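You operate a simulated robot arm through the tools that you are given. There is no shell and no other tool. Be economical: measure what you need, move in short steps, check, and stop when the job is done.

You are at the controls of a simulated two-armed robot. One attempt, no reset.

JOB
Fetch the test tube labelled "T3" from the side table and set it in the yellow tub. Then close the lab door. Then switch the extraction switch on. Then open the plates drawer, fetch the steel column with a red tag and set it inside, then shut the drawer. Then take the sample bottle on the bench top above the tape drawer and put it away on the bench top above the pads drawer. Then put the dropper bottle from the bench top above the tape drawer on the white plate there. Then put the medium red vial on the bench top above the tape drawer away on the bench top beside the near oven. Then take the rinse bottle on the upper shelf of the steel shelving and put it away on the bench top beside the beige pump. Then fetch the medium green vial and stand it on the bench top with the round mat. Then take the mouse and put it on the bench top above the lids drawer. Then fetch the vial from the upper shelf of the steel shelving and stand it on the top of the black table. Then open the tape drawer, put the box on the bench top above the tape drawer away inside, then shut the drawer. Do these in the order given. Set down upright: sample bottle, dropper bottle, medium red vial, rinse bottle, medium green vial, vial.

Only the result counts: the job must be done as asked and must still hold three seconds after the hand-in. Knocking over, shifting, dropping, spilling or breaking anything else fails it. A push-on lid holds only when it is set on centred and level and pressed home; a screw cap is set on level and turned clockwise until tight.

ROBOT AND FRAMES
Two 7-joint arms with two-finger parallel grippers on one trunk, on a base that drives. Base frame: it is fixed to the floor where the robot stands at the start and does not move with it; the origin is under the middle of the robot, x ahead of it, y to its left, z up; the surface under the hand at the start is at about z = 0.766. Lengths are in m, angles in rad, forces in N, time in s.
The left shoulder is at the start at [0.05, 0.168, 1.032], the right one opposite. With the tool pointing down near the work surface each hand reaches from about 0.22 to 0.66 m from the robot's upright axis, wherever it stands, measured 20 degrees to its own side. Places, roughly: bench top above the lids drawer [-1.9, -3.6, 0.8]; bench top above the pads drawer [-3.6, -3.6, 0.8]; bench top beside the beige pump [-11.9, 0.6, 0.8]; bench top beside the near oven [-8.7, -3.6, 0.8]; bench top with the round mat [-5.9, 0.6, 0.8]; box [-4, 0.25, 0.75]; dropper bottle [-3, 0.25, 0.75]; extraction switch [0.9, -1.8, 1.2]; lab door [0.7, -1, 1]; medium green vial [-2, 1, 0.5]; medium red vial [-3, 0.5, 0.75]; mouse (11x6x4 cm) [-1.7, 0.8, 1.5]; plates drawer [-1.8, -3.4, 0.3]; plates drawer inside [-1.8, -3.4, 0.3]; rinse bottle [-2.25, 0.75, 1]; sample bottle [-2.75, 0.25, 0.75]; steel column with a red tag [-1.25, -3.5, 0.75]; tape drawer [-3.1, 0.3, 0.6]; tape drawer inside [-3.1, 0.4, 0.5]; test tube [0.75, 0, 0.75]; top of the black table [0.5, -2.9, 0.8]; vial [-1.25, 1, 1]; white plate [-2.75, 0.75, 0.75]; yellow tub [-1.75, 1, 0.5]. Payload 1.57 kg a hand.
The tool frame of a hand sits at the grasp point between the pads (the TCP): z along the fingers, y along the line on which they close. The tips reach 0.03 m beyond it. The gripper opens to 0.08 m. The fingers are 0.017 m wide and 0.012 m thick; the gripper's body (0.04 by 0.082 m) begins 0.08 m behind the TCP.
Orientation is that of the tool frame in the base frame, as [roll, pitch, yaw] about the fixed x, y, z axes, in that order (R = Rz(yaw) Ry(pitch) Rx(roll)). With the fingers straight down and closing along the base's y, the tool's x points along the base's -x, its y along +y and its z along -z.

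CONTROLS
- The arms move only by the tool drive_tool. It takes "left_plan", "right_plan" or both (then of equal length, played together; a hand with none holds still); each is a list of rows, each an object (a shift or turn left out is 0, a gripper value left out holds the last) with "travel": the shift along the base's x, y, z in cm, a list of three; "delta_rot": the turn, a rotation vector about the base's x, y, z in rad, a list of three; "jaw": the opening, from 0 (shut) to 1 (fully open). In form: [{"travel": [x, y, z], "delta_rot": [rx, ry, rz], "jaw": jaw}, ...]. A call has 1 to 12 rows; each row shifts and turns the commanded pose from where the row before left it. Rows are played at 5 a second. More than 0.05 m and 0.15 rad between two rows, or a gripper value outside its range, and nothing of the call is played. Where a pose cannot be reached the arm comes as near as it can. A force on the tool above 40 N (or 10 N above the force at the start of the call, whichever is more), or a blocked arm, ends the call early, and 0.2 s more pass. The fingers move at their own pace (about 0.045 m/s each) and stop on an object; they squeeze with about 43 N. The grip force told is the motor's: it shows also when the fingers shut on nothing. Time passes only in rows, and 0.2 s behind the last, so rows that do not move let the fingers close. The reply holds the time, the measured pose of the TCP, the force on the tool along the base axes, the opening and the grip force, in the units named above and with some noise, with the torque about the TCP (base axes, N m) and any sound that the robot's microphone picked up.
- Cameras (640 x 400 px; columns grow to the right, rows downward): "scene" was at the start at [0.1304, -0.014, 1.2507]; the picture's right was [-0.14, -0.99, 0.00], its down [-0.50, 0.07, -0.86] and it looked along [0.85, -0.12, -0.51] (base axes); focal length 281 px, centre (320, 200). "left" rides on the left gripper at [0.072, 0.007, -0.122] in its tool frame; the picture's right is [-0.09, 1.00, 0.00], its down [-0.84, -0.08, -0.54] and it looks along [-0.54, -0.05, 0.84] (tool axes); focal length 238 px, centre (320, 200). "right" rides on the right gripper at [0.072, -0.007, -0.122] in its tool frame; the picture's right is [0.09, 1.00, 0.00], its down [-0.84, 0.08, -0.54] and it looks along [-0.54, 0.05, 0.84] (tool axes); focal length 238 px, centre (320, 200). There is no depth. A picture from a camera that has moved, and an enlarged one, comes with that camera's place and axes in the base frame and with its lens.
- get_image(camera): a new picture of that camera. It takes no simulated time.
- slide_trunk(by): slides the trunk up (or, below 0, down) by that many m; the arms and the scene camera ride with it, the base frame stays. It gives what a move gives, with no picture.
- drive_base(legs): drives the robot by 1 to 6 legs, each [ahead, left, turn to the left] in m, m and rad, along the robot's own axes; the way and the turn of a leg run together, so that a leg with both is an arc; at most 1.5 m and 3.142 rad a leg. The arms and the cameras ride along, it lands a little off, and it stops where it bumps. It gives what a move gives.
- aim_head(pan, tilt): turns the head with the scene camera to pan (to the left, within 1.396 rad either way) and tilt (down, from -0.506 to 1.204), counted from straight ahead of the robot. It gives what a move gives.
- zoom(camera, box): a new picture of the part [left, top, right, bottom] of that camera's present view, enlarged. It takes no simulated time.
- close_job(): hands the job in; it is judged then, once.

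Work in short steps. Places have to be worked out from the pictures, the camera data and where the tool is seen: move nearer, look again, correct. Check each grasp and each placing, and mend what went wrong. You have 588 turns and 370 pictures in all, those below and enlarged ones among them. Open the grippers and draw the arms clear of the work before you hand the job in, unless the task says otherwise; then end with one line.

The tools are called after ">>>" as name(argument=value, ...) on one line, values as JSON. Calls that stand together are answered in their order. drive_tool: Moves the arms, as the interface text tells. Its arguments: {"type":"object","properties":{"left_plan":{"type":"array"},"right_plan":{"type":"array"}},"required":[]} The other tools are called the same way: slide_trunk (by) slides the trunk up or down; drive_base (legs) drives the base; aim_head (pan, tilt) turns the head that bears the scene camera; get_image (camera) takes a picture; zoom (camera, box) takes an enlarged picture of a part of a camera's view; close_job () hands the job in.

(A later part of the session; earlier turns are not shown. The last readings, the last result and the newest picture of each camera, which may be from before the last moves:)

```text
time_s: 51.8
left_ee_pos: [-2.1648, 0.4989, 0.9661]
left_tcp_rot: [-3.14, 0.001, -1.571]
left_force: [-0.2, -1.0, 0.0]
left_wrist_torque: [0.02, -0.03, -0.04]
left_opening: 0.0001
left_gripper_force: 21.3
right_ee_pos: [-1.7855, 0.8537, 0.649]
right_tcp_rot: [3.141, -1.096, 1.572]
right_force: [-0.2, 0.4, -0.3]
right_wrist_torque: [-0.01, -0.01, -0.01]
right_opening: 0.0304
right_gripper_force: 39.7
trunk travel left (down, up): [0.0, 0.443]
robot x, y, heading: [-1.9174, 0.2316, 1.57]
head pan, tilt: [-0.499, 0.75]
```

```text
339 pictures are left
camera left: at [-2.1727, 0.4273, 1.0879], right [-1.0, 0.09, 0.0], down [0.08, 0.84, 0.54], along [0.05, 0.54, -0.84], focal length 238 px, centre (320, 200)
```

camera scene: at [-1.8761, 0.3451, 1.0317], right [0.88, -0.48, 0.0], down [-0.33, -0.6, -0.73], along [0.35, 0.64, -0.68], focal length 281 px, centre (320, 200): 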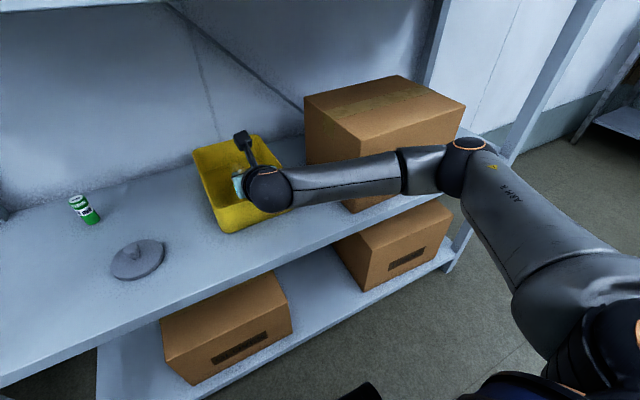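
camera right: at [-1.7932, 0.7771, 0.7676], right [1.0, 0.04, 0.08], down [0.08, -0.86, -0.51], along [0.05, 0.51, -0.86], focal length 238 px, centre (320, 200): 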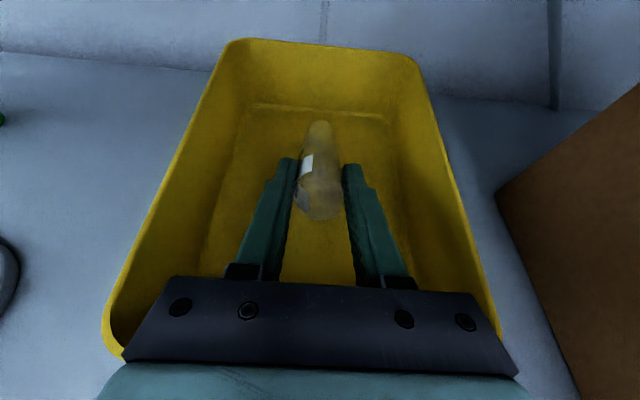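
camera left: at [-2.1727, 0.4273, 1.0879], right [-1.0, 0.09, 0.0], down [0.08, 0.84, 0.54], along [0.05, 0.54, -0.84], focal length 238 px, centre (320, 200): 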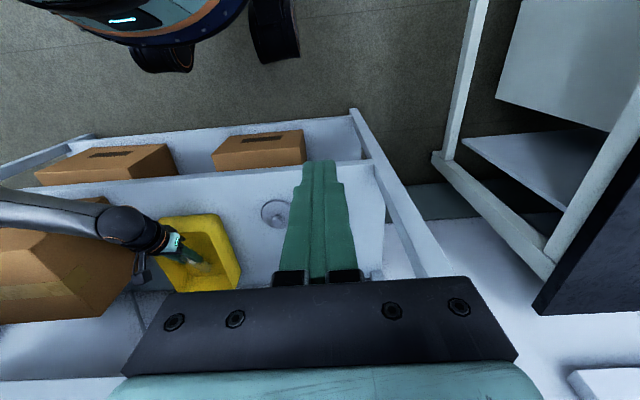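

The forearm lies over the front edge of the VIALS box, which is probably what stopped it. I withdraw, and will re-approach with the robot turned ~20° right so the forearm swings away from the box.

>>> drive_tool(right_plan=[{"travel": [0, 0, 4]}, {"travel": [0, 0, 4]}, {"travel": [0, -4.8, 0]}, {"travel": [0, -4.8, 0]}, {"travel": [0, -4.8, 0]}, {"travel": [0, -4.8, 0]}, {"travel": [0, -4.8, 0]}, {"travel": [0, 0, 0]}], left_plan=[{"travel": [0, 0, 3]}, {"travel": [0, 0, 3]}, {"travel": [0, 0, 3]}, {"travel": [0, 0, 3]}, {"travel": [0, 0, 3]}, {"travel": [0, 0, 0]}, {"travel": [0, 0, 0]}, {"travel": [0, 0, 0]}])

>>> drive_base(legs=[[-0.05, 0.2, -0.35]])

>>> aim_head(pan=0.0, tilt=0.55)

>>> get_image(camera="scene")

```text
time_s: 53.5
left_ee_pos: [-2.12, 0.5475, 1.022]
left_tcp_rot: [-3.141, 0.001, -1.569]
left_force: [0.4, 0.3, 1.2]
left_wrist_torque: [0.01, 0.01, -0.04]
left_opening: 0.0002
left_gripper_force: 21.4
left hand out of reach, approached as far as the arm can: row 1, 2, 3, 4, 5
right_ee_pos: [-1.8124, 0.6466, 0.7298]
right_tcp_rot: [3.14, -1.096, 1.568]
right_force: [-0.4, -0.3, -0.3]
right_wrist_torque: [-0.04, 0.01, 0.02]
right_opening: 0.0305
right_gripper_force: 39.1
right hand out of reach, approached as far as the arm can: row 7
trunk travel left (down, up): [0.0, 0.443]
robot x, y, heading: [-1.9189, 0.2329, 1.568]
head pan, tilt: [-0.499, 0.75]
```

```text
time_s: 55.9
left_ee_pos: [-2.1985, 0.5834, 1.0228]
left_tcp_rot: [-3.139, 0.002, -1.933]
left_force: [0.0, 0.7, 0.0]
left_wrist_torque: [-0.02, -0.01, 0.01]
left_opening: 0.0001
left_gripper_force: 21.4
right_ee_pos: [-1.8763, 0.5686, 0.7313]
right_tcp_rot: [3.138, -1.095, 1.211]
right_force: [0.1, -0.1, -0.5]
right_wrist_torque: [0.0, 0.02, 0.01]
right_opening: 0.0303
right_gripper_force: 39.5
trunk travel left (down, up): [0.0, 0.443]
robot x, y, heading: [-2.1176, 0.2134, 1.207]
head pan, tilt: [-0.499, 0.75]
```

```text
time_s: 56.9
left_ee_pos: [-2.1991, 0.5824, 1.0223]
left_tcp_rot: [-3.14, 0.001, -1.931]
left_force: [0.1, -0.3, -0.6]
left_wrist_torque: [-0.01, 0.01, -0.05]
left_opening: 0.0002
left_gripper_force: 21.7
right_ee_pos: [-1.8774, 0.5686, 0.7303]
right_tcp_rot: [3.137, -1.096, 1.21]
right_force: [0.1, -0.1, -0.5]
right_wrist_torque: [-0.04, 0.0, 0.01]
right_opening: 0.0301
right_gripper_force: 39.2
trunk travel left (down, up): [0.0, 0.443]
robot x, y, heading: [-2.1201, 0.2209, 1.211]
head pan, tilt: [0.0, 0.55]
```

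```text
338 pictures are left
camera scene: at [-2.0731, 0.3383, 1.0491], right [0.94, -0.35, 0.0], down [-0.18, -0.49, -0.85], along [0.3, 0.8, -0.52], focal length 281 px, centre (320, 200)
```

scene: 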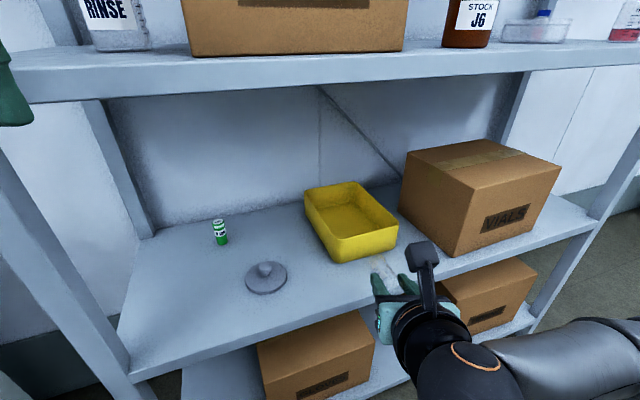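

I steepen the tube a little (to ~35°) and move in over the tub along the new heading.

>>> drive_base(legs=[[0.04, 0, 0]])

>>> drive_tool(right_plan=[{"travel": [0.8, 4, 0], "delta_rot": [-0.131, 0.049, 0]}, {"travel": [0.8, 4.3, 0]}, {"travel": [0.8, 4.3, 0]}, {"travel": [0.9, 4.3, 0]}, {"travel": [0.9, 4.3, 0]}, {"travel": [0.9, 4.3, 0]}, {"travel": [0, 0, 0]}])

>>> get_image(camera="right")

>>> aim_head(pan=-0.3, tilt=0.7)

>>> get_image(camera="scene")

```text
time_s: 57.7
left_ee_pos: [-2.1851, 0.6219, 1.0233]
left_tcp_rot: [-3.14, 0.001, -1.932]
left_force: [-0.4, 0.2, 0.1]
left_wrist_torque: [-0.03, -0.01, 0.0]
left_opening: 0.0
left_gripper_force: 20.8
right_ee_pos: [-1.8617, 0.6044, 0.7295]
right_tcp_rot: [3.138, -1.095, 1.209]
right_force: [-0.1, -0.1, -0.7]
right_wrist_torque: [-0.04, -0.02, 0.0]
right_opening: 0.0303
right_gripper_force: 39.8
trunk travel left (down, up): [0.0, 0.443]
robot x, y, heading: [-2.1059, 0.2567, 1.211]
head pan, tilt: [0.0, 0.55]
```

```text
time_s: 59.3
left_ee_pos: [-2.1855, 0.6191, 1.0229]
left_tcp_rot: [-3.138, 0.003, -1.931]
left_force: [-0.5, 0.5, -0.8]
left_wrist_torque: [0.01, -0.02, 0.02]
left_opening: 0.0001
left_gripper_force: 21.4
right_ee_pos: [-1.8086, 0.8634, 0.7325]
right_tcp_rot: [3.137, -0.956, 1.211]
right_force: [-0.4, 0.3, 0.2]
right_wrist_torque: [-0.01, 0.01, -0.01]
right_opening: 0.0304
right_gripper_force: 39.1
trunk travel left (down, up): [0.0, 0.443]
robot x, y, heading: [-2.1049, 0.2542, 1.212]
head pan, tilt: [0.0, 0.55]
```

```text
337 pictures are left
camera right: at [-1.8351, 0.8122, 0.8613], right [0.95, -0.3, 0.08], down [-0.25, -0.89, -0.37], along [0.18, 0.33, -0.93], focal length 238 px, centre (320, 200)
```

right: 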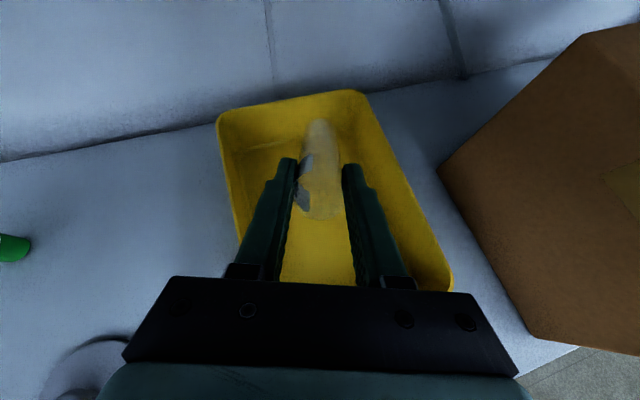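

```text
time_s: 60.1
left_ee_pos: [-2.1852, 0.6202, 1.0226]
left_tcp_rot: [-3.141, 0.001, -1.932]
left_force: [0.5, -0.3, -0.6]
left_wrist_torque: [0.01, -0.04, 0.02]
left_opening: 0.0002
left_gripper_force: 21.2
right_ee_pos: [-1.809, 0.8634, 0.7322]
right_tcp_rot: [3.138, -0.956, 1.209]
right_force: [-0.3, 0.1, -0.1]
right_wrist_torque: [-0.06, 0.0, -0.02]
right_opening: 0.0304
right_gripper_force: 39.3
trunk travel left (down, up): [0.0, 0.443]
robot x, y, heading: [-2.1049, 0.2539, 1.214]
head pan, tilt: [-0.3, 0.7]
```

```text
336 pictures are left
camera scene: at [-2.0387, 0.3586, 1.036], right [0.79, -0.61, 0.0], down [-0.4, -0.51, -0.77], along [0.47, 0.6, -0.64], focal length 281 px, centre (320, 200)
```

scene: 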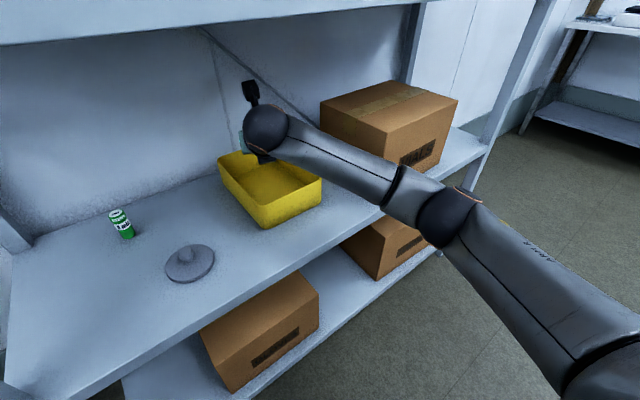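

Forearm now clears the box better. I lower 8 cm and then feel in small steps.

>>> drive_tool(right_plan=[{"travel": [0, 0, -3]}, {"travel": [0, 0, -3]}, {"travel": [0, 0, -2]}, {"travel": [0, 0, 0]}])

>>> get_image(camera="right")

>>> get_image(camera="scene")

```text
time_s: 61.1
left_ee_pos: [-2.1857, 0.6197, 1.0239]
left_tcp_rot: [-3.139, 0.003, -1.932]
left_force: [0.0, -0.5, 0.3]
left_wrist_torque: [0.0, -0.01, 0.0]
left_opening: 0.0002
left_gripper_force: 21.8
right_ee_pos: [-1.8105, 0.8622, 0.6538]
right_tcp_rot: [3.141, -0.964, 1.21]
right_force: [-1.7, -5.7, 16.0]
right_wrist_torque: [0.93, -0.43, -0.05]
right_opening: 0.0306
right_gripper_force: 39.5
trunk travel left (down, up): [0.0, 0.443]
robot x, y, heading: [-2.1019, 0.2571, 1.208]
head pan, tilt: [-0.3, 0.7]
```

```text
335 pictures are left
camera right: at [-1.8368, 0.8103, 0.7827], right [0.95, -0.3, 0.08], down [-0.25, -0.89, -0.38], along [0.18, 0.34, -0.92], focal length 238 px, centre (320, 200)
```

right: 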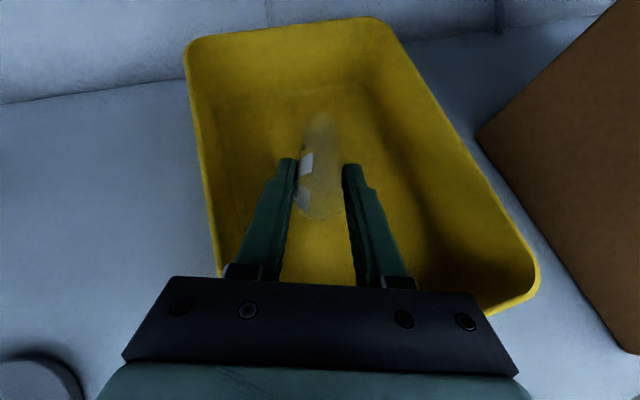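

```text
334 pictures are left
camera scene: at [-2.0394, 0.3568, 1.0365], right [0.79, -0.61, 0.0], down [-0.4, -0.51, -0.77], along [0.47, 0.6, -0.64], focal length 281 px, centre (320, 200)
```

scene: 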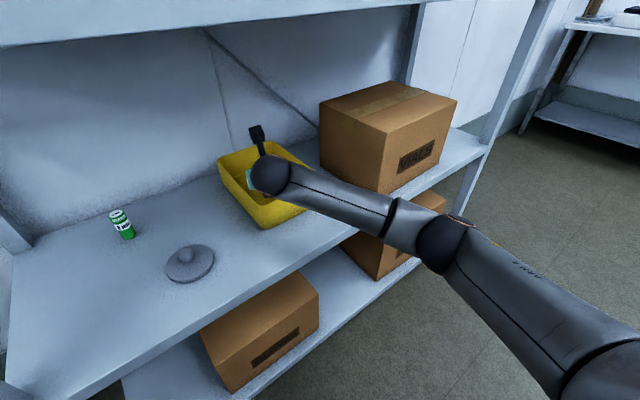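

Force and torque now fit the tube tip resting on the tub floor (floor ≈0.587). I flatten to ~27° and release.

>>> drive_tool(right_plan=[{"travel": [0, 0, 0.2], "delta_rot": [0.065, -0.025, 0]}, {"travel": [0, 0, -0.5], "delta_rot": [0.065, -0.025, 0]}, {"travel": [0, 0, 0]}, {"jaw": 0.55}, {"travel": [0, 0, 0]}, {"travel": [0, 0, 0]}, {"travel": [0, 0, 0]}])

>>> get_image(camera="right")

```text
time_s: 62.7
left_ee_pos: [-2.1865, 0.618, 1.0241]
left_tcp_rot: [-3.14, 0.006, -1.933]
left_force: [-0.1, 0.4, -0.6]
left_wrist_torque: [0.0, -0.04, 0.02]
left_opening: 0.0002
left_gripper_force: 20.9
right_ee_pos: [-1.8094, 0.8616, 0.6552]
right_tcp_rot: [-3.141, -1.111, 1.204]
right_force: [0.9, -2.5, 33.9]
right_wrist_torque: [-3.05, 0.73, 0.06]
right_opening: 0.0439
right_gripper_force: 0.2
trunk travel left (down, up): [0.0, 0.443]
robot x, y, heading: [-2.1045, 0.2564, 1.209]
head pan, tilt: [-0.3, 0.7]
```

```text
333 pictures are left
camera right: at [-1.8431, 0.7934, 0.7747], right [0.94, -0.32, 0.08], down [-0.23, -0.83, -0.51], along [0.23, 0.46, -0.86], focal length 238 px, centre (320, 200)
```

right: 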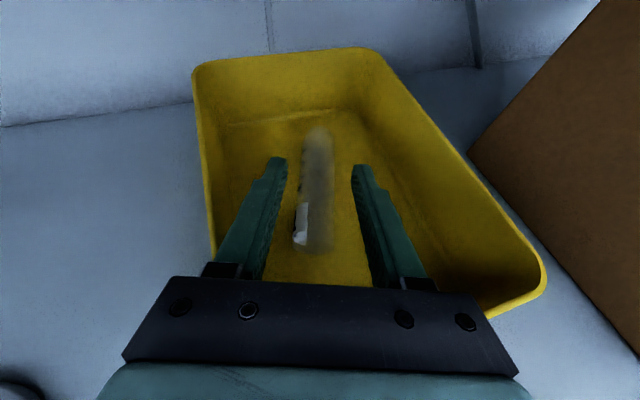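

The tube now lies in the tub; the palm touches the front rim, so I rise straight up and then withdraw.

>>> drive_tool(right_plan=[{"travel": [0, 0, 2]}, {"travel": [0, 0, 3]}, {"travel": [0, 0, 3]}, {"travel": [-0.9, -4, 0]}, {"travel": [-0.9, -4, 0]}, {"travel": [-0.9, -4, 0]}, {"travel": [-0.9, -4, 0]}, {"travel": [-0.9, -4, 0]}, {"travel": [0, 0, 0]}])

>>> get_image(camera="right")

>>> get_image(camera="scene")

```text
time_s: 64.7
left_ee_pos: [-2.1841, 0.6199, 1.022]
left_tcp_rot: [-3.139, 0.003, -1.933]
left_force: [0.1, -0.6, 0.1]
left_wrist_torque: [0.02, 0.01, -0.02]
left_opening: 0.0
left_gripper_force: 21.3
right_ee_pos: [-1.8571, 0.6545, 0.7286]
right_tcp_rot: [3.135, -1.096, 1.212]
right_force: [1.4, 0.1, 0.9]
right_wrist_torque: [0.03, -0.01, -0.02]
right_opening: 0.044
right_gripper_force: 0.0
trunk travel left (down, up): [0.0, 0.443]
robot x, y, heading: [-2.105, 0.255, 1.211]
head pan, tilt: [-0.3, 0.7]
```

```text
332 pictures are left
camera right: at [-1.8895, 0.5885, 0.8478], right [0.94, -0.32, 0.08], down [-0.24, -0.84, -0.5], along [0.23, 0.45, -0.86], focal length 238 px, centre (320, 200)
```

right: 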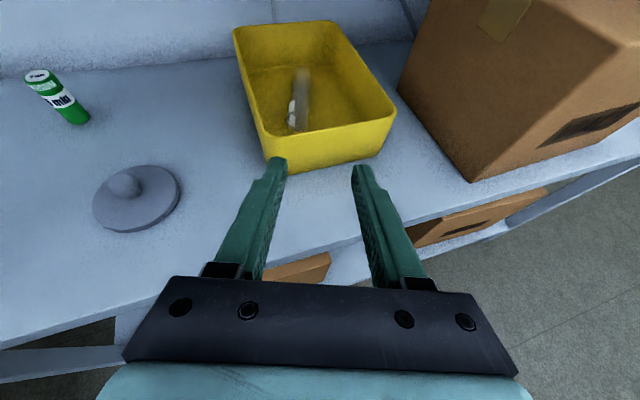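

```text
331 pictures are left
camera scene: at [-2.0386, 0.3585, 1.036], right [0.79, -0.61, 0.0], down [-0.4, -0.51, -0.76], along [0.47, 0.6, -0.64], focal length 281 px, centre (320, 200)
```

scene: 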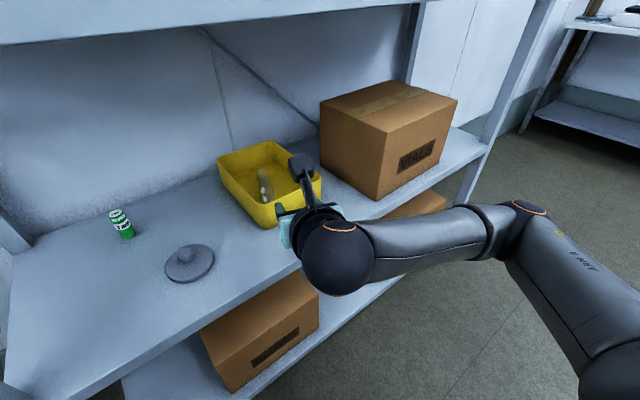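

T3 is in the tub. I back away from the shelving, raise the trunk, and bring the right hand back to pointing down.

>>> drive_base(legs=[[-0.45, 0, 0]])

>>> slide_trunk(by=0.2)

>>> drive_tool(right_plan=[{"travel": [0, 0, 1.5], "delta_rot": [-0.129, 0.049, 0]}, {"travel": [0, 0, 1.5], "delta_rot": [-0.129, 0.049, 0]}, {"travel": [0, 0, 1.5], "delta_rot": [-0.129, 0.049, 0]}, {"travel": [0, 0, 1.5], "delta_rot": [-0.129, 0.049, 0]}, {"travel": [0, 0, 1.5], "delta_rot": [-0.129, 0.049, 0]}, {"travel": [0, 0, 1.5], "delta_rot": [-0.129, 0.049, 0]}, {"travel": [0, 0, 1.5], "delta_rot": [-0.129, 0.049, 0]}, {"travel": [0, 0, 1.5], "delta_rot": [-0.122, 0.046, 0]}, {"travel": [0, 0, 0]}])

>>> drive_base(legs=[[0, 0, -1.22], [1.2, 0, 0]])

>>> aim_head(pan=-0.3, tilt=0.2)

>>> get_image(camera="scene")

```text
time_s: 67.5
left_ee_pos: [-2.3466, 0.1928, 1.0228]
left_tcp_rot: [-3.139, 0.002, -1.933]
left_force: [-0.6, 0.3, 0.1]
left_wrist_torque: [0.04, -0.01, 0.01]
left_opening: 0.0
left_gripper_force: 20.8
right_ee_pos: [-2.019, 0.2292, 0.7277]
right_tcp_rot: [3.137, -1.096, 1.21]
right_force: [-0.2, 0.0, 0.4]
right_wrist_torque: [0.01, 0.0, 0.01]
right_opening: 0.0439
right_gripper_force: 0.1
trunk travel left (down, up): [0.0, 0.443]
robot x, y, heading: [-2.2677, -0.1727, 1.209]
head pan, tilt: [-0.3, 0.7]
```

```text
time_s: 69.7
left_ee_pos: [-2.3459, 0.1938, 1.2232]
left_tcp_rot: [-3.139, 0.003, -1.934]
left_force: [-1.1, -1.2, 0.1]
left_wrist_torque: [-0.02, 0.01, -0.01]
left_opening: 0.0
left_gripper_force: 21.4
right_ee_pos: [-2.0187, 0.2274, 0.928]
right_tcp_rot: [3.136, -1.097, 1.209]
right_force: [1.0, -0.6, -0.2]
right_wrist_torque: [-0.02, 0.03, -0.01]
right_opening: 0.044
right_gripper_force: 0.1
trunk travel left (down, up): [-0.2, 0.243]
robot x, y, heading: [-2.2714, -0.1702, 1.204]
head pan, tilt: [-0.3, 0.7]
```

```text
time_s: 71.7
left_ee_pos: [-2.3463, 0.1945, 1.2229]
left_tcp_rot: [-3.139, 0.001, -1.933]
left_force: [-0.8, 0.6, -1.0]
left_wrist_torque: [-0.02, 0.06, 0.02]
left_opening: 0.0
left_gripper_force: 21.3
right_ee_pos: [-2.0189, 0.2303, 1.0492]
right_tcp_rot: [3.137, 0.003, 1.21]
right_force: [0.0, -0.5, 0.0]
right_wrist_torque: [0.04, -0.02, 0.01]
right_opening: 0.0439
right_gripper_force: 0.2
trunk travel left (down, up): [-0.2, 0.243]
robot x, y, heading: [-2.2705, -0.1688, 1.203]
head pan, tilt: [-0.3, 0.7]
```

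```text
time_s: 80.8
left_ee_pos: [-0.7512, -0.0148, 1.223]
left_tcp_rot: [-3.141, 0.003, 3.105]
left_force: [-0.1, -1.1, 0.7]
left_wrist_torque: [-0.02, 0.02, 0.0]
left_opening: 0.0002
left_gripper_force: 21.1
right_ee_pos: [-0.6113, -0.3132, 1.049]
right_tcp_rot: [3.136, 0.001, -0.036]
right_force: [-0.5, -0.2, 0.6]
right_wrist_torque: [0.03, -0.01, 0.01]
right_opening: 0.0441
right_gripper_force: 0.1
trunk travel left (down, up): [-0.2, 0.243]
robot x, y, heading: [-1.0682, -0.2051, -0.036]
head pan, tilt: [-0.3, 0.7]
```

```text
time_s: 81.7
left_ee_pos: [-0.7514, -0.0149, 1.2236]
left_tcp_rot: [-3.139, 0.002, 3.106]
left_force: [0.0, -0.1, -0.3]
left_wrist_torque: [-0.03, -0.02, 0.0]
left_opening: 0.0
left_gripper_force: 21.4
right_ee_pos: [-0.6113, -0.3132, 1.05]
right_tcp_rot: [3.136, -0.001, -0.035]
right_force: [0.3, -0.3, 0.3]
right_wrist_torque: [-0.01, 0.02, 0.01]
right_opening: 0.0442
right_gripper_force: 0.1
trunk travel left (down, up): [-0.2, 0.243]
robot x, y, heading: [-1.0697, -0.205, -0.035]
head pan, tilt: [-0.3, 0.201]
```

```text
330 pictures are left
camera scene: at [-0.9432, -0.2387, 1.2813], right [-0.33, -0.94, 0.0], down [-0.19, 0.07, -0.98], along [0.92, -0.32, -0.2], focal length 281 px, centre (320, 200)
```

scene: 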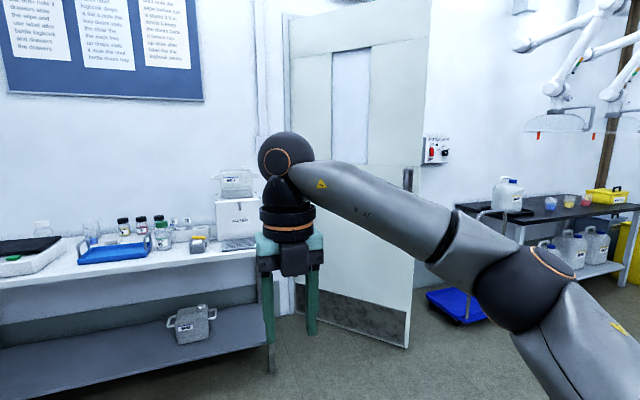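

The door is hinged near the side table and stands ~55° open into the room; I see its room-side face, so it needs pushing near its free edge. I turn towards it and approach.

>>> drive_base(legs=[[0, 0, -0.47], [0.7, 0, 0]])

>>> aim_head(pan=0.1, tilt=0.35)

>>> get_image(camera="scene")

```text
time_s: 86.8
left_ee_pos: [-0.1058, -0.5134, 1.2233]
left_tcp_rot: [-3.139, 0.001, 2.627]
left_force: [0.2, 0.1, 1.0]
left_wrist_torque: [0.01, 0.0, -0.02]
left_opening: 0.0
left_gripper_force: 21.8
right_ee_pos: [-0.1204, -0.8418, 1.0491]
right_tcp_rot: [3.138, 0.0, -0.516]
right_force: [0.0, -0.8, 0.3]
right_wrist_torque: [-0.01, -0.02, 0.02]
right_opening: 0.0441
right_gripper_force: 0.0
trunk travel left (down, up): [-0.2, 0.243]
robot x, y, heading: [-0.479, -0.533, -0.518]
head pan, tilt: [-0.3, 0.201]
```

```text
time_s: 87.6
left_ee_pos: [-0.1067, -0.5122, 1.2221]
left_tcp_rot: [-3.14, 0.001, 2.626]
left_force: [0.3, 0.0, -1.0]
left_wrist_torque: [0.04, 0.02, 0.03]
left_opening: 0.0
left_gripper_force: 21.3
right_ee_pos: [-0.121, -0.8414, 1.049]
right_tcp_rot: [3.138, -0.001, -0.514]
right_force: [0.4, 0.4, 0.4]
right_wrist_torque: [0.0, -0.03, 0.0]
right_opening: 0.044
right_gripper_force: 0.1
trunk travel left (down, up): [-0.2, 0.243]
robot x, y, heading: [-0.4792, -0.5376, -0.52]
head pan, tilt: [0.099, 0.351]
```

```text
329 pictures are left
camera scene: at [-0.3584, -0.5923, 1.2674], right [-0.41, -0.91, 0.0], down [-0.31, 0.14, -0.94], along [0.86, -0.38, -0.34], focal length 281 px, centre (320, 200)
```

scene: 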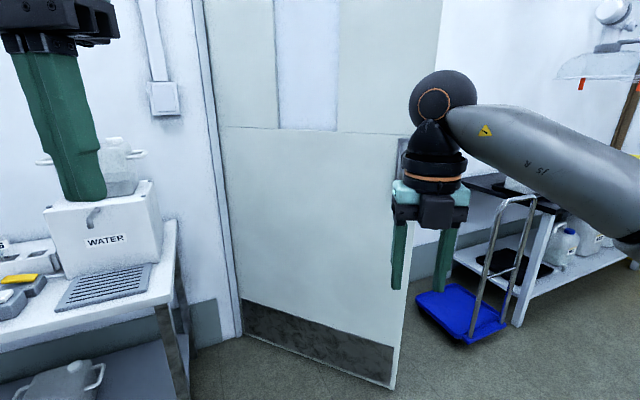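

Door hinge ≈[0.97, -0.68], free edge ≈[0.345, -1.28]. I close the right fist and tilt it to point forwards.

>>> drive_tool(right_plan=[{"travel": [0.6, -1.4, 0], "delta_rot": [-0.071, -0.124, 0], "jaw": 0}, {"travel": [0.6, -1.4, 0], "delta_rot": [-0.071, -0.124, 0]}, {"travel": [0.6, -1.4, 0], "delta_rot": [-0.071, -0.124, 0]}, {"travel": [0.6, -1.4, 0], "delta_rot": [-0.071, -0.124, 0]}, {"travel": [0.6, -1.4, 0], "delta_rot": [-0.071, -0.124, 0]}, {"travel": [0.6, -1.4, 0], "delta_rot": [-0.071, -0.124, 0]}, {"travel": [0.6, -1.4, 0], "delta_rot": [-0.071, -0.124, 0]}, {"travel": [0.6, -1.0, 0], "delta_rot": [-0.071, -0.124, 0]}, {"travel": [0.8, -0.5, 0], "delta_rot": [-0.071, -0.124, 0]}, {"travel": [0.8, -0.5, 0], "delta_rot": [-0.071, -0.124, 0]}, {"travel": [0, 0, 0]}])

>>> get_image(camera="scene")

```text
time_s: 90.0
left_ee_pos: [-0.1066, -0.5124, 1.2232]
left_tcp_rot: [-3.14, 0.002, 2.626]
left_force: [-0.6, 0.9, -0.3]
left_wrist_torque: [0.03, -0.02, 0.01]
left_opening: 0.0
left_gripper_force: 21.1
right_ee_pos: [-0.0568, -0.9601, 1.0505]
right_tcp_rot: [3.1, -1.429, -0.48]
right_force: [-0.9, -0.6, 0.3]
right_wrist_torque: [-0.03, -0.01, 0.02]
right_opening: 0.0
right_gripper_force: 21.8
trunk travel left (down, up): [-0.2, 0.243]
robot x, y, heading: [-0.4767, -0.5312, -0.515]
head pan, tilt: [0.099, 0.351]
```

```text
328 pictures are left
camera scene: at [-0.3582, -0.5924, 1.2673], right [-0.4, -0.91, 0.0], down [-0.31, 0.14, -0.94], along [0.86, -0.38, -0.34], focal length 281 px, centre (320, 200)
```

scene: 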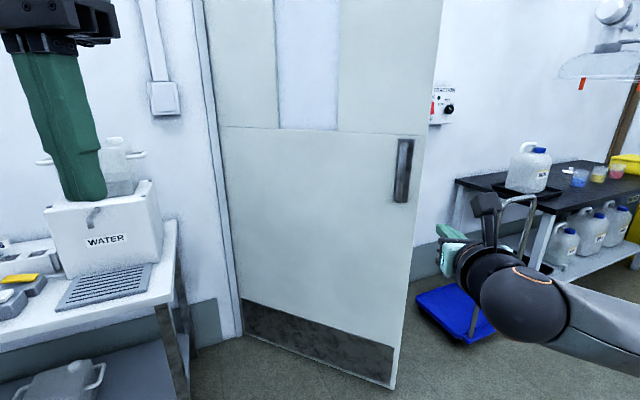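

The door pull sits at r≈0.79, z≈1.03, so I'll push at r≈0.65. I turn a little left and shift the robot rightwards.

>>> drive_base(legs=[[0, -0.15, 0.165]])

```text
time_s: 92.0
left_ee_pos: [-0.1777, -0.5903, 1.2232]
left_tcp_rot: [-3.14, 0.002, 2.789]
left_force: [0.3, 0.0, 0.2]
left_wrist_torque: [-0.03, 0.0, 0.0]
left_opening: 0.0
left_gripper_force: 21.1
right_ee_pos: [-0.0576, -1.0241, 1.0501]
right_tcp_rot: [3.095, -1.426, -0.317]
right_force: [0.5, -0.5, 0.7]
right_wrist_torque: [-0.02, 0.01, -0.04]
right_opening: 0.0
right_gripper_force: 21.5
trunk travel left (down, up): [-0.2, 0.243]
robot x, y, heading: [-0.54, -0.6717, -0.353]
head pan, tilt: [0.099, 0.351]
```

I shift the hand 6 cm left to aim clear of the pull, then drive 0.5 m ahead to just before contact.

>>> drive_tool(right_plan=[{"travel": [1, 2.8, 0]}, {"travel": [1, 2.8, 0]}, {"travel": [0, 0, 0]}])

>>> drive_base(legs=[[0.5, 0, 0]])

>>> get_image(camera="scene")

```text
time_s: 92.8
left_ee_pos: [-0.1771, -0.5903, 1.2231]
left_tcp_rot: [-3.14, 0.002, 2.787]
left_force: [0.8, 0.4, 0.6]
left_wrist_torque: [0.0, 0.02, -0.02]
left_opening: 0.0001
left_gripper_force: 21.4
right_ee_pos: [-0.0355, -0.9663, 1.0515]
right_tcp_rot: [3.096, -1.428, -0.319]
right_force: [0.1, -0.2, -0.4]
right_wrist_torque: [-0.01, -0.03, -0.02]
right_opening: 0.0001
right_gripper_force: 21.0
trunk travel left (down, up): [-0.2, 0.243]
robot x, y, heading: [-0.5441, -0.6705, -0.35]
head pan, tilt: [0.099, 0.351]
```

```text
time_s: 95.8
left_ee_pos: [0.2959, -0.7662, 1.2224]
left_tcp_rot: [-3.139, 0.004, 2.785]
left_force: [-0.1, -0.1, -0.6]
left_wrist_torque: [-0.05, 0.0, -0.02]
left_opening: 0.0
left_gripper_force: 21.0
right_ee_pos: [0.4385, -1.1429, 1.0526]
right_tcp_rot: [3.096, -1.428, -0.317]
right_force: [0.3, -0.2, 0.1]
right_wrist_torque: [-0.04, 0.03, 0.01]
right_opening: 0.0002
right_gripper_force: 21.5
trunk travel left (down, up): [-0.2, 0.243]
robot x, y, heading: [-0.0706, -0.847, -0.36]
head pan, tilt: [0.099, 0.351]
```

```text
327 pictures are left
camera scene: at [0.0603, -0.8857, 1.2673], right [-0.25, -0.97, 0.0], down [-0.33, 0.09, -0.94], along [0.91, -0.24, -0.34], focal length 281 px, centre (320, 200)
```

scene: 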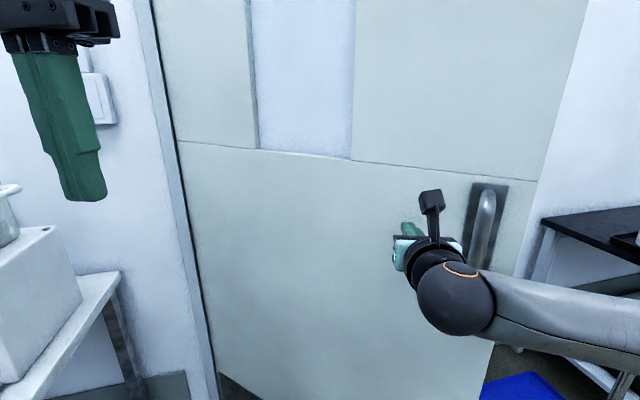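

The fist is just before the door, left of the pull. I push by driving ahead in short legs.

>>> drive_base(legs=[[0.15, 0, 0]])

>>> get_image(camera="scene")

```text
time_s: 96.7
left_ee_pos: [0.3214, -0.775, 1.2225]
left_tcp_rot: [-3.14, 0.002, 2.788]
left_force: [0.7, 0.9, 0.1]
left_wrist_torque: [0.0, -0.02, 0.0]
left_opening: 0.0
left_gripper_force: 21.4
right_ee_pos: [0.4596, -1.1502, 1.0518]
right_tcp_rot: [3.093, -1.428, -0.316]
right_force: [0.0, 0.6, 0.1]
right_wrist_torque: [0.01, 0.03, 0.02]
right_opening: 0.0
right_gripper_force: 20.9
trunk travel left (down, up): [-0.2, 0.243]
robot x, y, heading: [-0.0425, -0.858, -0.359]
head pan, tilt: [0.099, 0.351]
stopped in leg 1: the force on the tool passed its limit at 66 N (the readings are from after the stop); the commanded pose is now the measured one
```

```text
326 pictures are left
camera scene: at [0.0846, -0.8947, 1.2674], right [-0.25, -0.97, 0.0], down [-0.33, 0.09, -0.94], along [0.91, -0.24, -0.34], focal length 281 px, centre (320, 200)
```

scene: 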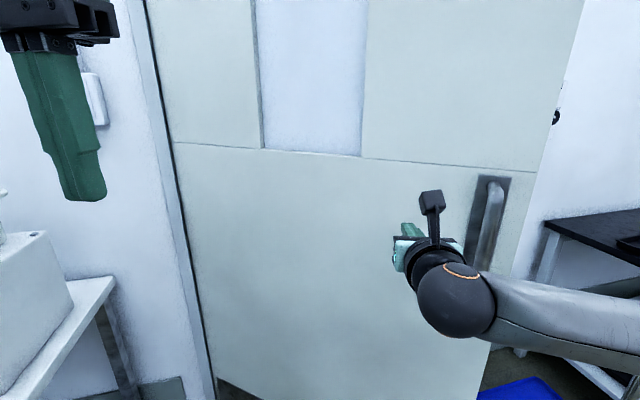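

The base pushes too abruptly (66 N), though the door did move. I push with the arm in small rows instead.

>>> drive_tool(right_plan=[{"travel": [1.0, -0.4, 0]}, {"travel": [1.0, -0.4, 0]}, {"travel": [1.0, -0.4, 0]}, {"travel": [1.0, -0.4, 0]}, {"travel": [1.0, -0.4, 0]}, {"travel": [1.0, -0.4, 0]}, {"travel": [1.0, -0.4, 0]}, {"travel": [1.0, -0.4, 0]}, {"travel": [1.0, -0.4, 0]}, {"travel": [1.0, -0.4, 0]}])

```text
time_s: 98.9
left_ee_pos: [0.3211, -0.7751, 1.2227]
left_tcp_rot: [-3.139, 0.001, 2.787]
left_force: [0.4, 0.8, 0.4]
left_wrist_torque: [0.0, 0.0, 0.03]
left_opening: 0.0001
left_gripper_force: 20.6
right_ee_pos: [0.5614, -1.1919, 1.0525]
right_tcp_rot: [3.089, -1.426, -0.315]
right_force: [-0.1, 0.0, -0.4]
right_wrist_torque: [0.01, 0.0, -0.04]
right_opening: 0.0
right_gripper_force: 21.4
trunk travel left (down, up): [-0.2, 0.243]
robot x, y, heading: [-0.0441, -0.8535, -0.354]
head pan, tilt: [0.099, 0.351]
```

>>> get_image(camera="scene")

```text
325 pictures are left
camera scene: at [0.0851, -0.8948, 1.2673], right [-0.25, -0.97, 0.0], down [-0.33, 0.09, -0.94], along [0.91, -0.24, -0.34], focal length 281 px, centre (320, 200)
```

scene: 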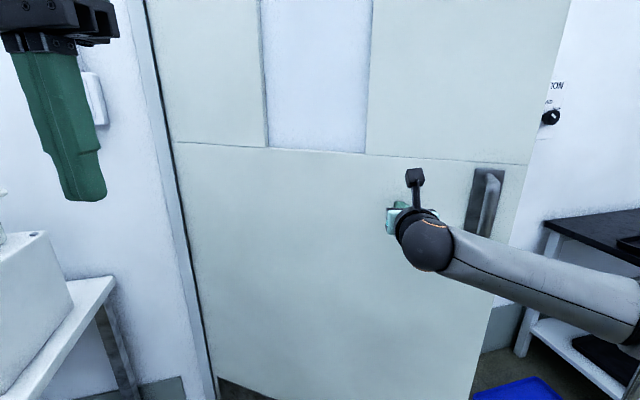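

The door swings with light force. I continue pushing with the arm.

>>> drive_tool(right_plan=[{"travel": [1.0, -0.4, 0]}, {"travel": [1.0, -0.4, 0]}, {"travel": [1.0, -0.4, 0]}, {"travel": [1.0, -0.4, 0]}, {"travel": [1.0, -0.4, 0]}, {"travel": [1.0, -0.4, 0]}, {"travel": [1.0, -0.4, 0]}, {"travel": [1.0, -0.4, 0]}, {"travel": [1.0, -0.4, 0]}, {"travel": [1.0, -0.4, 0]}, {"travel": [1.0, -0.4, 0]}, {"travel": [1.0, -0.4, 0]}])

>>> get_image(camera="scene")

```text
time_s: 101.5
left_ee_pos: [0.3214, -0.7743, 1.2226]
left_tcp_rot: [-3.138, 0.0, 2.787]
left_force: [-0.3, -0.1, 0.3]
left_wrist_torque: [0.0, 0.0, 0.0]
left_opening: 0.0001
left_gripper_force: 21.3
right_ee_pos: [0.6803, -1.2381, 1.0519]
right_tcp_rot: [3.088, -1.427, -0.313]
right_force: [0.8, 0.7, -0.7]
right_wrist_torque: [0.0, 0.01, 0.0]
right_opening: 0.0
right_gripper_force: 21.7
trunk travel left (down, up): [-0.2, 0.243]
robot x, y, heading: [-0.0431, -0.8545, -0.359]
head pan, tilt: [0.099, 0.351]
```

```text
324 pictures are left
camera scene: at [0.0848, -0.8947, 1.2673], right [-0.25, -0.97, 0.0], down [-0.33, 0.09, -0.94], along [0.91, -0.24, -0.34], focal length 281 px, centre (320, 200)
```

scene: 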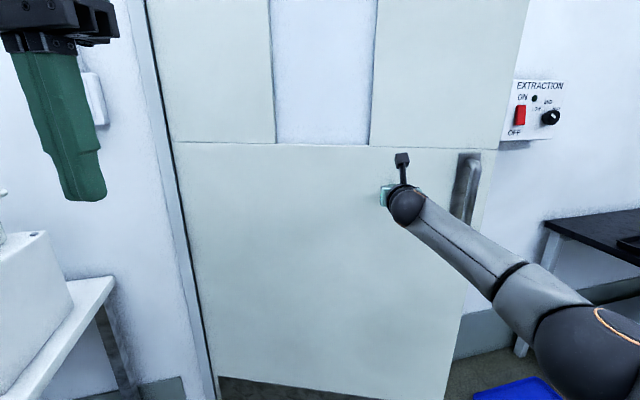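

Arm is near full stretch. I retract the hand 24 cm and drive 0.24 m ahead, then push again.

>>> drive_tool(right_plan=[{"travel": [-4.5, 1.7, 0]}, {"travel": [-4.5, 1.7, 0]}, {"travel": [-4.5, 1.7, 0]}, {"travel": [-4.5, 1.7, 0]}, {"travel": [-4.5, 1.7, 0]}, {"travel": [0, 0, 0]}])

>>> drive_base(legs=[[0.22, 0, 0]])

>>> drive_tool(right_plan=[{"travel": [1.0, -0.4, 0]}, {"travel": [1.0, -0.4, 0]}, {"travel": [1.0, -0.4, 0]}, {"travel": [1.0, -0.4, 0]}, {"travel": [1.0, -0.4, 0]}, {"travel": [1.0, -0.4, 0]}, {"travel": [1.0, -0.4, 0]}, {"travel": [1.0, -0.4, 0]}, {"travel": [1.0, -0.4, 0]}, {"travel": [1.0, -0.4, 0]}, {"travel": [1.0, -0.4, 0]}, {"travel": [1.0, -0.4, 0]}])

>>> drive_tool(right_plan=[{"travel": [1.0, -0.4, 0]}, {"travel": [1.0, -0.4, 0]}, {"travel": [1.0, -0.4, 0]}, {"travel": [1.0, -0.4, 0]}, {"travel": [1.0, -0.4, 0]}, {"travel": [1.0, -0.4, 0]}, {"travel": [1.0, -0.4, 0]}, {"travel": [1.0, -0.4, 0]}, {"travel": [1.0, -0.4, 0]}, {"travel": [1.0, -0.4, 0]}, {"travel": [1.0, -0.4, 0]}, {"travel": [1.0, -0.4, 0]}])

>>> get_image(camera="scene")

```text
time_s: 102.9
left_ee_pos: [0.3201, -0.7745, 1.2231]
left_tcp_rot: [-3.137, 0.003, 2.786]
left_force: [-0.1, 0.1, 0.1]
left_wrist_torque: [0.04, 0.01, 0.05]
left_opening: 0.0002
left_gripper_force: 21.3
right_ee_pos: [0.4566, -1.1559, 1.055]
right_tcp_rot: [3.098, -1.426, -0.323]
right_force: [1.1, 0.0, -0.1]
right_wrist_torque: [0.0, 0.04, -0.03]
right_opening: 0.0002
right_gripper_force: 21.3
trunk travel left (down, up): [-0.2, 0.243]
robot x, y, heading: [-0.0445, -0.8582, -0.353]
head pan, tilt: [0.099, 0.351]
```

```text
time_s: 104.5
left_ee_pos: [0.5253, -0.8514, 1.2241]
left_tcp_rot: [-3.138, 0.002, 2.786]
left_force: [0.5, -0.2, -0.2]
left_wrist_torque: [0.01, 0.02, 0.02]
left_opening: 0.0002
left_gripper_force: 20.6
right_ee_pos: [0.6618, -1.2295, 1.0549]
right_tcp_rot: [3.091, -1.425, -0.315]
right_force: [0.8, -0.1, 0.0]
right_wrist_torque: [0.0, -0.01, -0.01]
right_opening: 0.0
right_gripper_force: 21.1
trunk travel left (down, up): [-0.2, 0.243]
robot x, y, heading: [0.1598, -0.9309, -0.358]
head pan, tilt: [0.099, 0.351]
```

```text
time_s: 107.1
left_ee_pos: [0.5263, -0.8506, 1.222]
left_tcp_rot: [-3.137, 0.001, 2.787]
left_force: [1.0, -0.4, -0.2]
left_wrist_torque: [-0.01, 0.04, 0.04]
left_opening: 0.0
left_gripper_force: 21.8
right_ee_pos: [0.7813, -1.2797, 1.0561]
right_tcp_rot: [3.091, -1.428, -0.319]
right_force: [0.4, 0.5, 0.1]
right_wrist_torque: [0.01, 0.0, 0.04]
right_opening: 0.0001
right_gripper_force: 21.4
trunk travel left (down, up): [-0.2, 0.243]
robot x, y, heading: [0.1617, -0.9351, -0.355]
head pan, tilt: [0.099, 0.351]
```

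```text
time_s: 109.7
left_ee_pos: [0.5256, -0.8512, 1.2236]
left_tcp_rot: [-3.139, 0.003, 2.788]
left_force: [-0.1, -0.3, 0.0]
left_wrist_torque: [-0.01, -0.01, 0.02]
left_opening: 0.0
left_gripper_force: 21.4
right_ee_pos: [0.893, -1.3303, 1.0526]
right_tcp_rot: [3.087, -1.428, -0.313]
right_force: [-0.8, 0.3, -0.3]
right_wrist_torque: [0.01, 0.03, 0.0]
right_opening: 0.0
right_gripper_force: 21.0
right hand out of reach, approached as far as the arm can: row 12
trunk travel left (down, up): [-0.2, 0.243]
robot x, y, heading: [0.1577, -0.9317, -0.354]
head pan, tilt: [0.099, 0.351]
```

```text
323 pictures are left
camera scene: at [0.2893, -0.9706, 1.2674], right [-0.25, -0.97, 0.0], down [-0.33, 0.09, -0.94], along [0.91, -0.24, -0.34], focal length 281 px, centre (320, 200)
```

scene: 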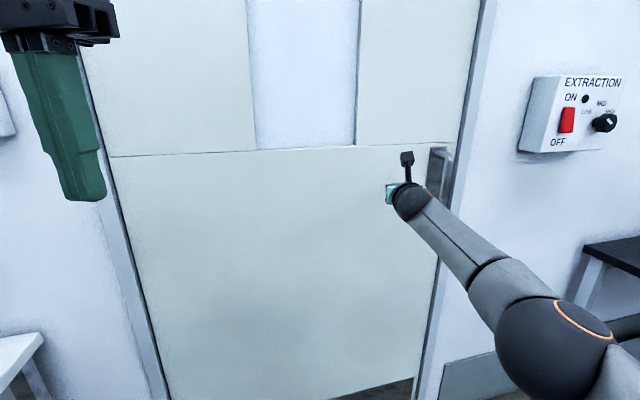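

Nearly closed. One more retract, 0.12 m drive, and push to the stop.

>>> drive_tool(right_plan=[{"travel": [-4.5, 1.7, 0]}, {"travel": [-4.5, 1.7, 0]}, {"travel": [-4.5, 1.7, 0]}, {"travel": [0, 0, 0]}])

>>> drive_base(legs=[[0.11, 0, 0]])

>>> drive_tool(right_plan=[{"travel": [1.0, -0.2, 0]}, {"travel": [1.0, -0.2, 0]}, {"travel": [1.0, -0.2, 0]}, {"travel": [1.0, -0.2, 0]}, {"travel": [1.0, -0.2, 0]}, {"travel": [1.0, -0.2, 0]}, {"travel": [1.0, -0.2, 0]}, {"travel": [1.0, -0.2, 0]}, {"travel": [1.0, -0.2, 0]}, {"travel": [1.0, -0.2, 0]}, {"travel": [1.0, -0.2, 0]}, {"travel": [1.0, -0.2, 0]}])

>>> get_image(camera="scene")

```text
time_s: 110.7
left_ee_pos: [0.5256, -0.8509, 1.223]
left_tcp_rot: [-3.138, 0.003, 2.787]
left_force: [0.3, 0.6, 0.4]
left_wrist_torque: [-0.01, -0.01, -0.03]
left_opening: 0.0
left_gripper_force: 21.2
right_ee_pos: [0.7588, -1.2763, 1.0534]
right_tcp_rot: [3.097, -1.427, -0.323]
right_force: [-0.3, -0.3, 0.5]
right_wrist_torque: [-0.02, 0.01, -0.03]
right_opening: 0.0002
right_gripper_force: 21.5
trunk travel left (down, up): [-0.2, 0.243]
robot x, y, heading: [0.159, -0.9275, -0.351]
head pan, tilt: [0.099, 0.351]
```

```text
time_s: 111.9
left_ee_pos: [0.6302, -0.8907, 1.2221]
left_tcp_rot: [-3.139, 0.001, 2.789]
left_force: [-0.3, 0.5, -0.1]
left_wrist_torque: [0.01, 0.03, 0.02]
left_opening: 0.0002
left_gripper_force: 21.1
right_ee_pos: [0.8632, -1.3135, 1.0526]
right_tcp_rot: [3.091, -1.426, -0.317]
right_force: [-0.1, -0.2, -0.5]
right_wrist_torque: [-0.02, -0.04, 0.0]
right_opening: 0.0
right_gripper_force: 21.8
trunk travel left (down, up): [-0.2, 0.243]
robot x, y, heading: [0.2653, -0.9717, -0.357]
head pan, tilt: [0.099, 0.351]
```

```text
time_s: 113.4
left_ee_pos: [0.6253, -0.8908, 1.2242]
left_tcp_rot: [-3.141, 0.004, 2.785]
left_force: [0.9, 0.3, -0.2]
left_wrist_torque: [0.03, 0.01, 0.0]
left_opening: 0.0001
left_gripper_force: 21.1
right_ee_pos: [0.9196, -1.3251, 1.0529]
right_tcp_rot: [3.087, -1.423, -0.314]
right_force: [-31.7, 5.2, 0.8]
right_wrist_torque: [0.03, -0.13, 0.15]
right_opening: 0.0
right_gripper_force: 21.7
trunk travel left (down, up): [-0.2, 0.243]
robot x, y, heading: [0.2594, -0.9689, -0.359]
head pan, tilt: [0.099, 0.351]
stopped in row 7 (right hand): the force on the tool passed its limit at 58 N (the readings are from after the stop); the commanded pose is now the measured one
```

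```text
322 pictures are left
camera scene: at [0.3884, -1.0089, 1.268], right [-0.26, -0.97, 0.0], down [-0.33, 0.09, -0.94], along [0.91, -0.24, -0.34], focal length 281 px, centre (320, 200)
```

scene: 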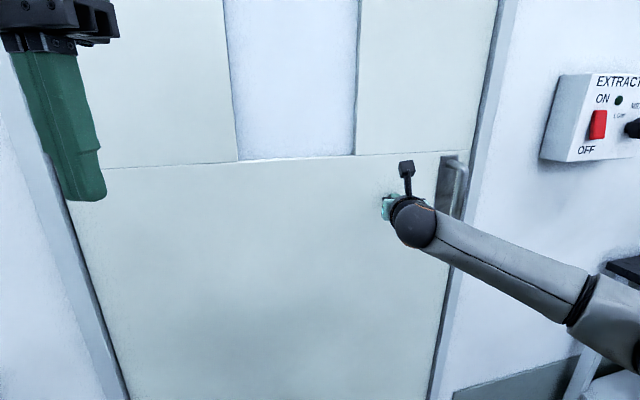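

The door is closed flush at the stop. I retract the hand and back off a bit, then zoom on the extraction switch.

>>> drive_tool(right_plan=[{"travel": [-4.5, 1.0, 0]}, {"travel": [-4.5, 1.0, 0]}, {"travel": [-4.5, 1.7, 0]}, {"travel": [-4.5, 1.7, 0]}, {"travel": [0, 0, 0]}])

>>> aim_head(pan=-0.4, tilt=0.35)

>>> get_image(camera="scene")

```text
time_s: 114.6
left_ee_pos: [0.6305, -0.8906, 1.2231]
left_tcp_rot: [-3.138, 0.0, 2.785]
left_force: [-0.9, -0.8, 0.0]
left_wrist_torque: [0.03, 0.02, -0.01]
left_opening: 0.0
left_gripper_force: 21.6
right_ee_pos: [0.7458, -1.27, 1.0524]
right_tcp_rot: [3.089, -1.416, -0.314]
right_force: [1.7, 0.4, 0.0]
right_wrist_torque: [-0.01, -0.02, -0.01]
right_opening: 0.0
right_gripper_force: 21.7
trunk travel left (down, up): [-0.2, 0.243]
robot x, y, heading: [0.2649, -0.9716, -0.361]
head pan, tilt: [0.099, 0.351]
```

```text
time_s: 115.6
left_ee_pos: [0.6293, -0.8897, 1.2222]
left_tcp_rot: [-3.14, 0.0, 2.786]
left_force: [-0.4, -0.5, -0.3]
left_wrist_torque: [-0.01, 0.02, -0.02]
left_opening: 0.0
left_gripper_force: 21.7
right_ee_pos: [0.7477, -1.2698, 1.053]
right_tcp_rot: [3.086, -1.419, -0.31]
right_force: [0.1, -0.5, 1.0]
right_wrist_torque: [0.0, -0.03, 0.02]
right_opening: 0.0
right_gripper_force: 21.0
trunk travel left (down, up): [-0.2, 0.243]
robot x, y, heading: [0.2656, -0.9689, -0.356]
head pan, tilt: [-0.4, 0.351]
```

```text
321 pictures are left
camera scene: at [0.3708, -1.0497, 1.2674], right [-0.69, -0.73, 0.0], down [-0.25, 0.24, -0.94], along [0.68, -0.64, -0.34], focal length 281 px, centre (320, 200)
```

scene: 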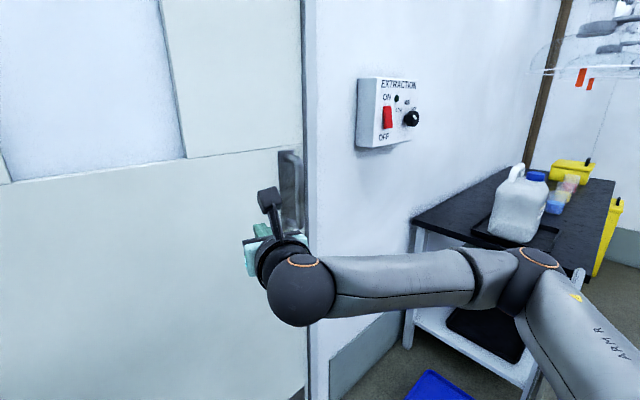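

>>> zoom(camera="scene", box=[340, 65, 440, 160])

```text
4.21 times, centred on (390, 112) of scene
camera zoom: at [0.3708, -1.0497, 1.2674], right [-0.69, -0.73, 0.0], down [-0.25, 0.24, -0.94], along [0.68, -0.64, -0.34], focal length 1184 px, centre (25, 568)
```

zoom: 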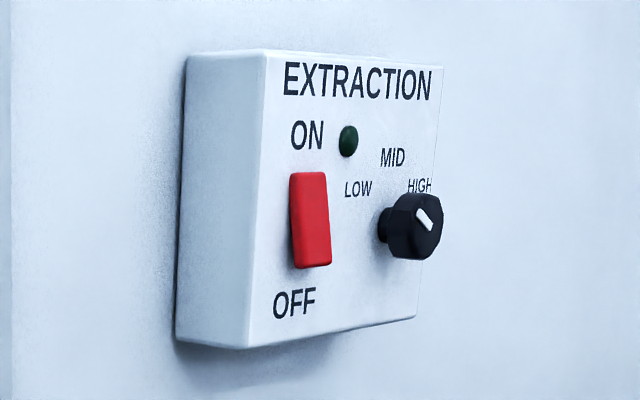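

The rocker is off (LED dark); its centre is ≈[0.867, -1.795, 1.214], top end at z≈1.24. I shift the robot right and retract hand slightly for the approach.

>>> drive_base(legs=[[0.05, -0.33, 0]])

>>> get_image(camera="scene")

```text
time_s: 119.0
left_ee_pos: [0.562, -1.2102, 1.2215]
left_tcp_rot: [-3.137, 0.0, 2.784]
left_force: [-0.5, 0.7, 0.1]
left_wrist_torque: [-0.02, -0.01, 0.03]
left_opening: 0.0
left_gripper_force: 21.1
right_ee_pos: [0.6797, -1.5903, 1.0532]
right_tcp_rot: [3.086, -1.416, -0.31]
right_force: [0.3, 0.3, 0.6]
right_wrist_torque: [0.01, 0.0, 0.02]
right_opening: 0.0003
right_gripper_force: 21.2
trunk travel left (down, up): [-0.2, 0.243]
robot x, y, heading: [0.1945, -1.2916, -0.361]
head pan, tilt: [-0.4, 0.351]
```

```text
319 pictures are left
camera scene: at [0.3038, -1.3706, 1.2674], right [-0.69, -0.73, 0.0], down [-0.25, 0.24, -0.94], along [0.68, -0.64, -0.34], focal length 281 px, centre (320, 200)
```

scene: 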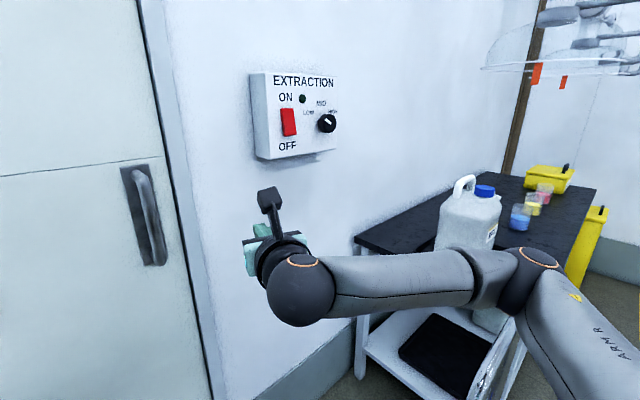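

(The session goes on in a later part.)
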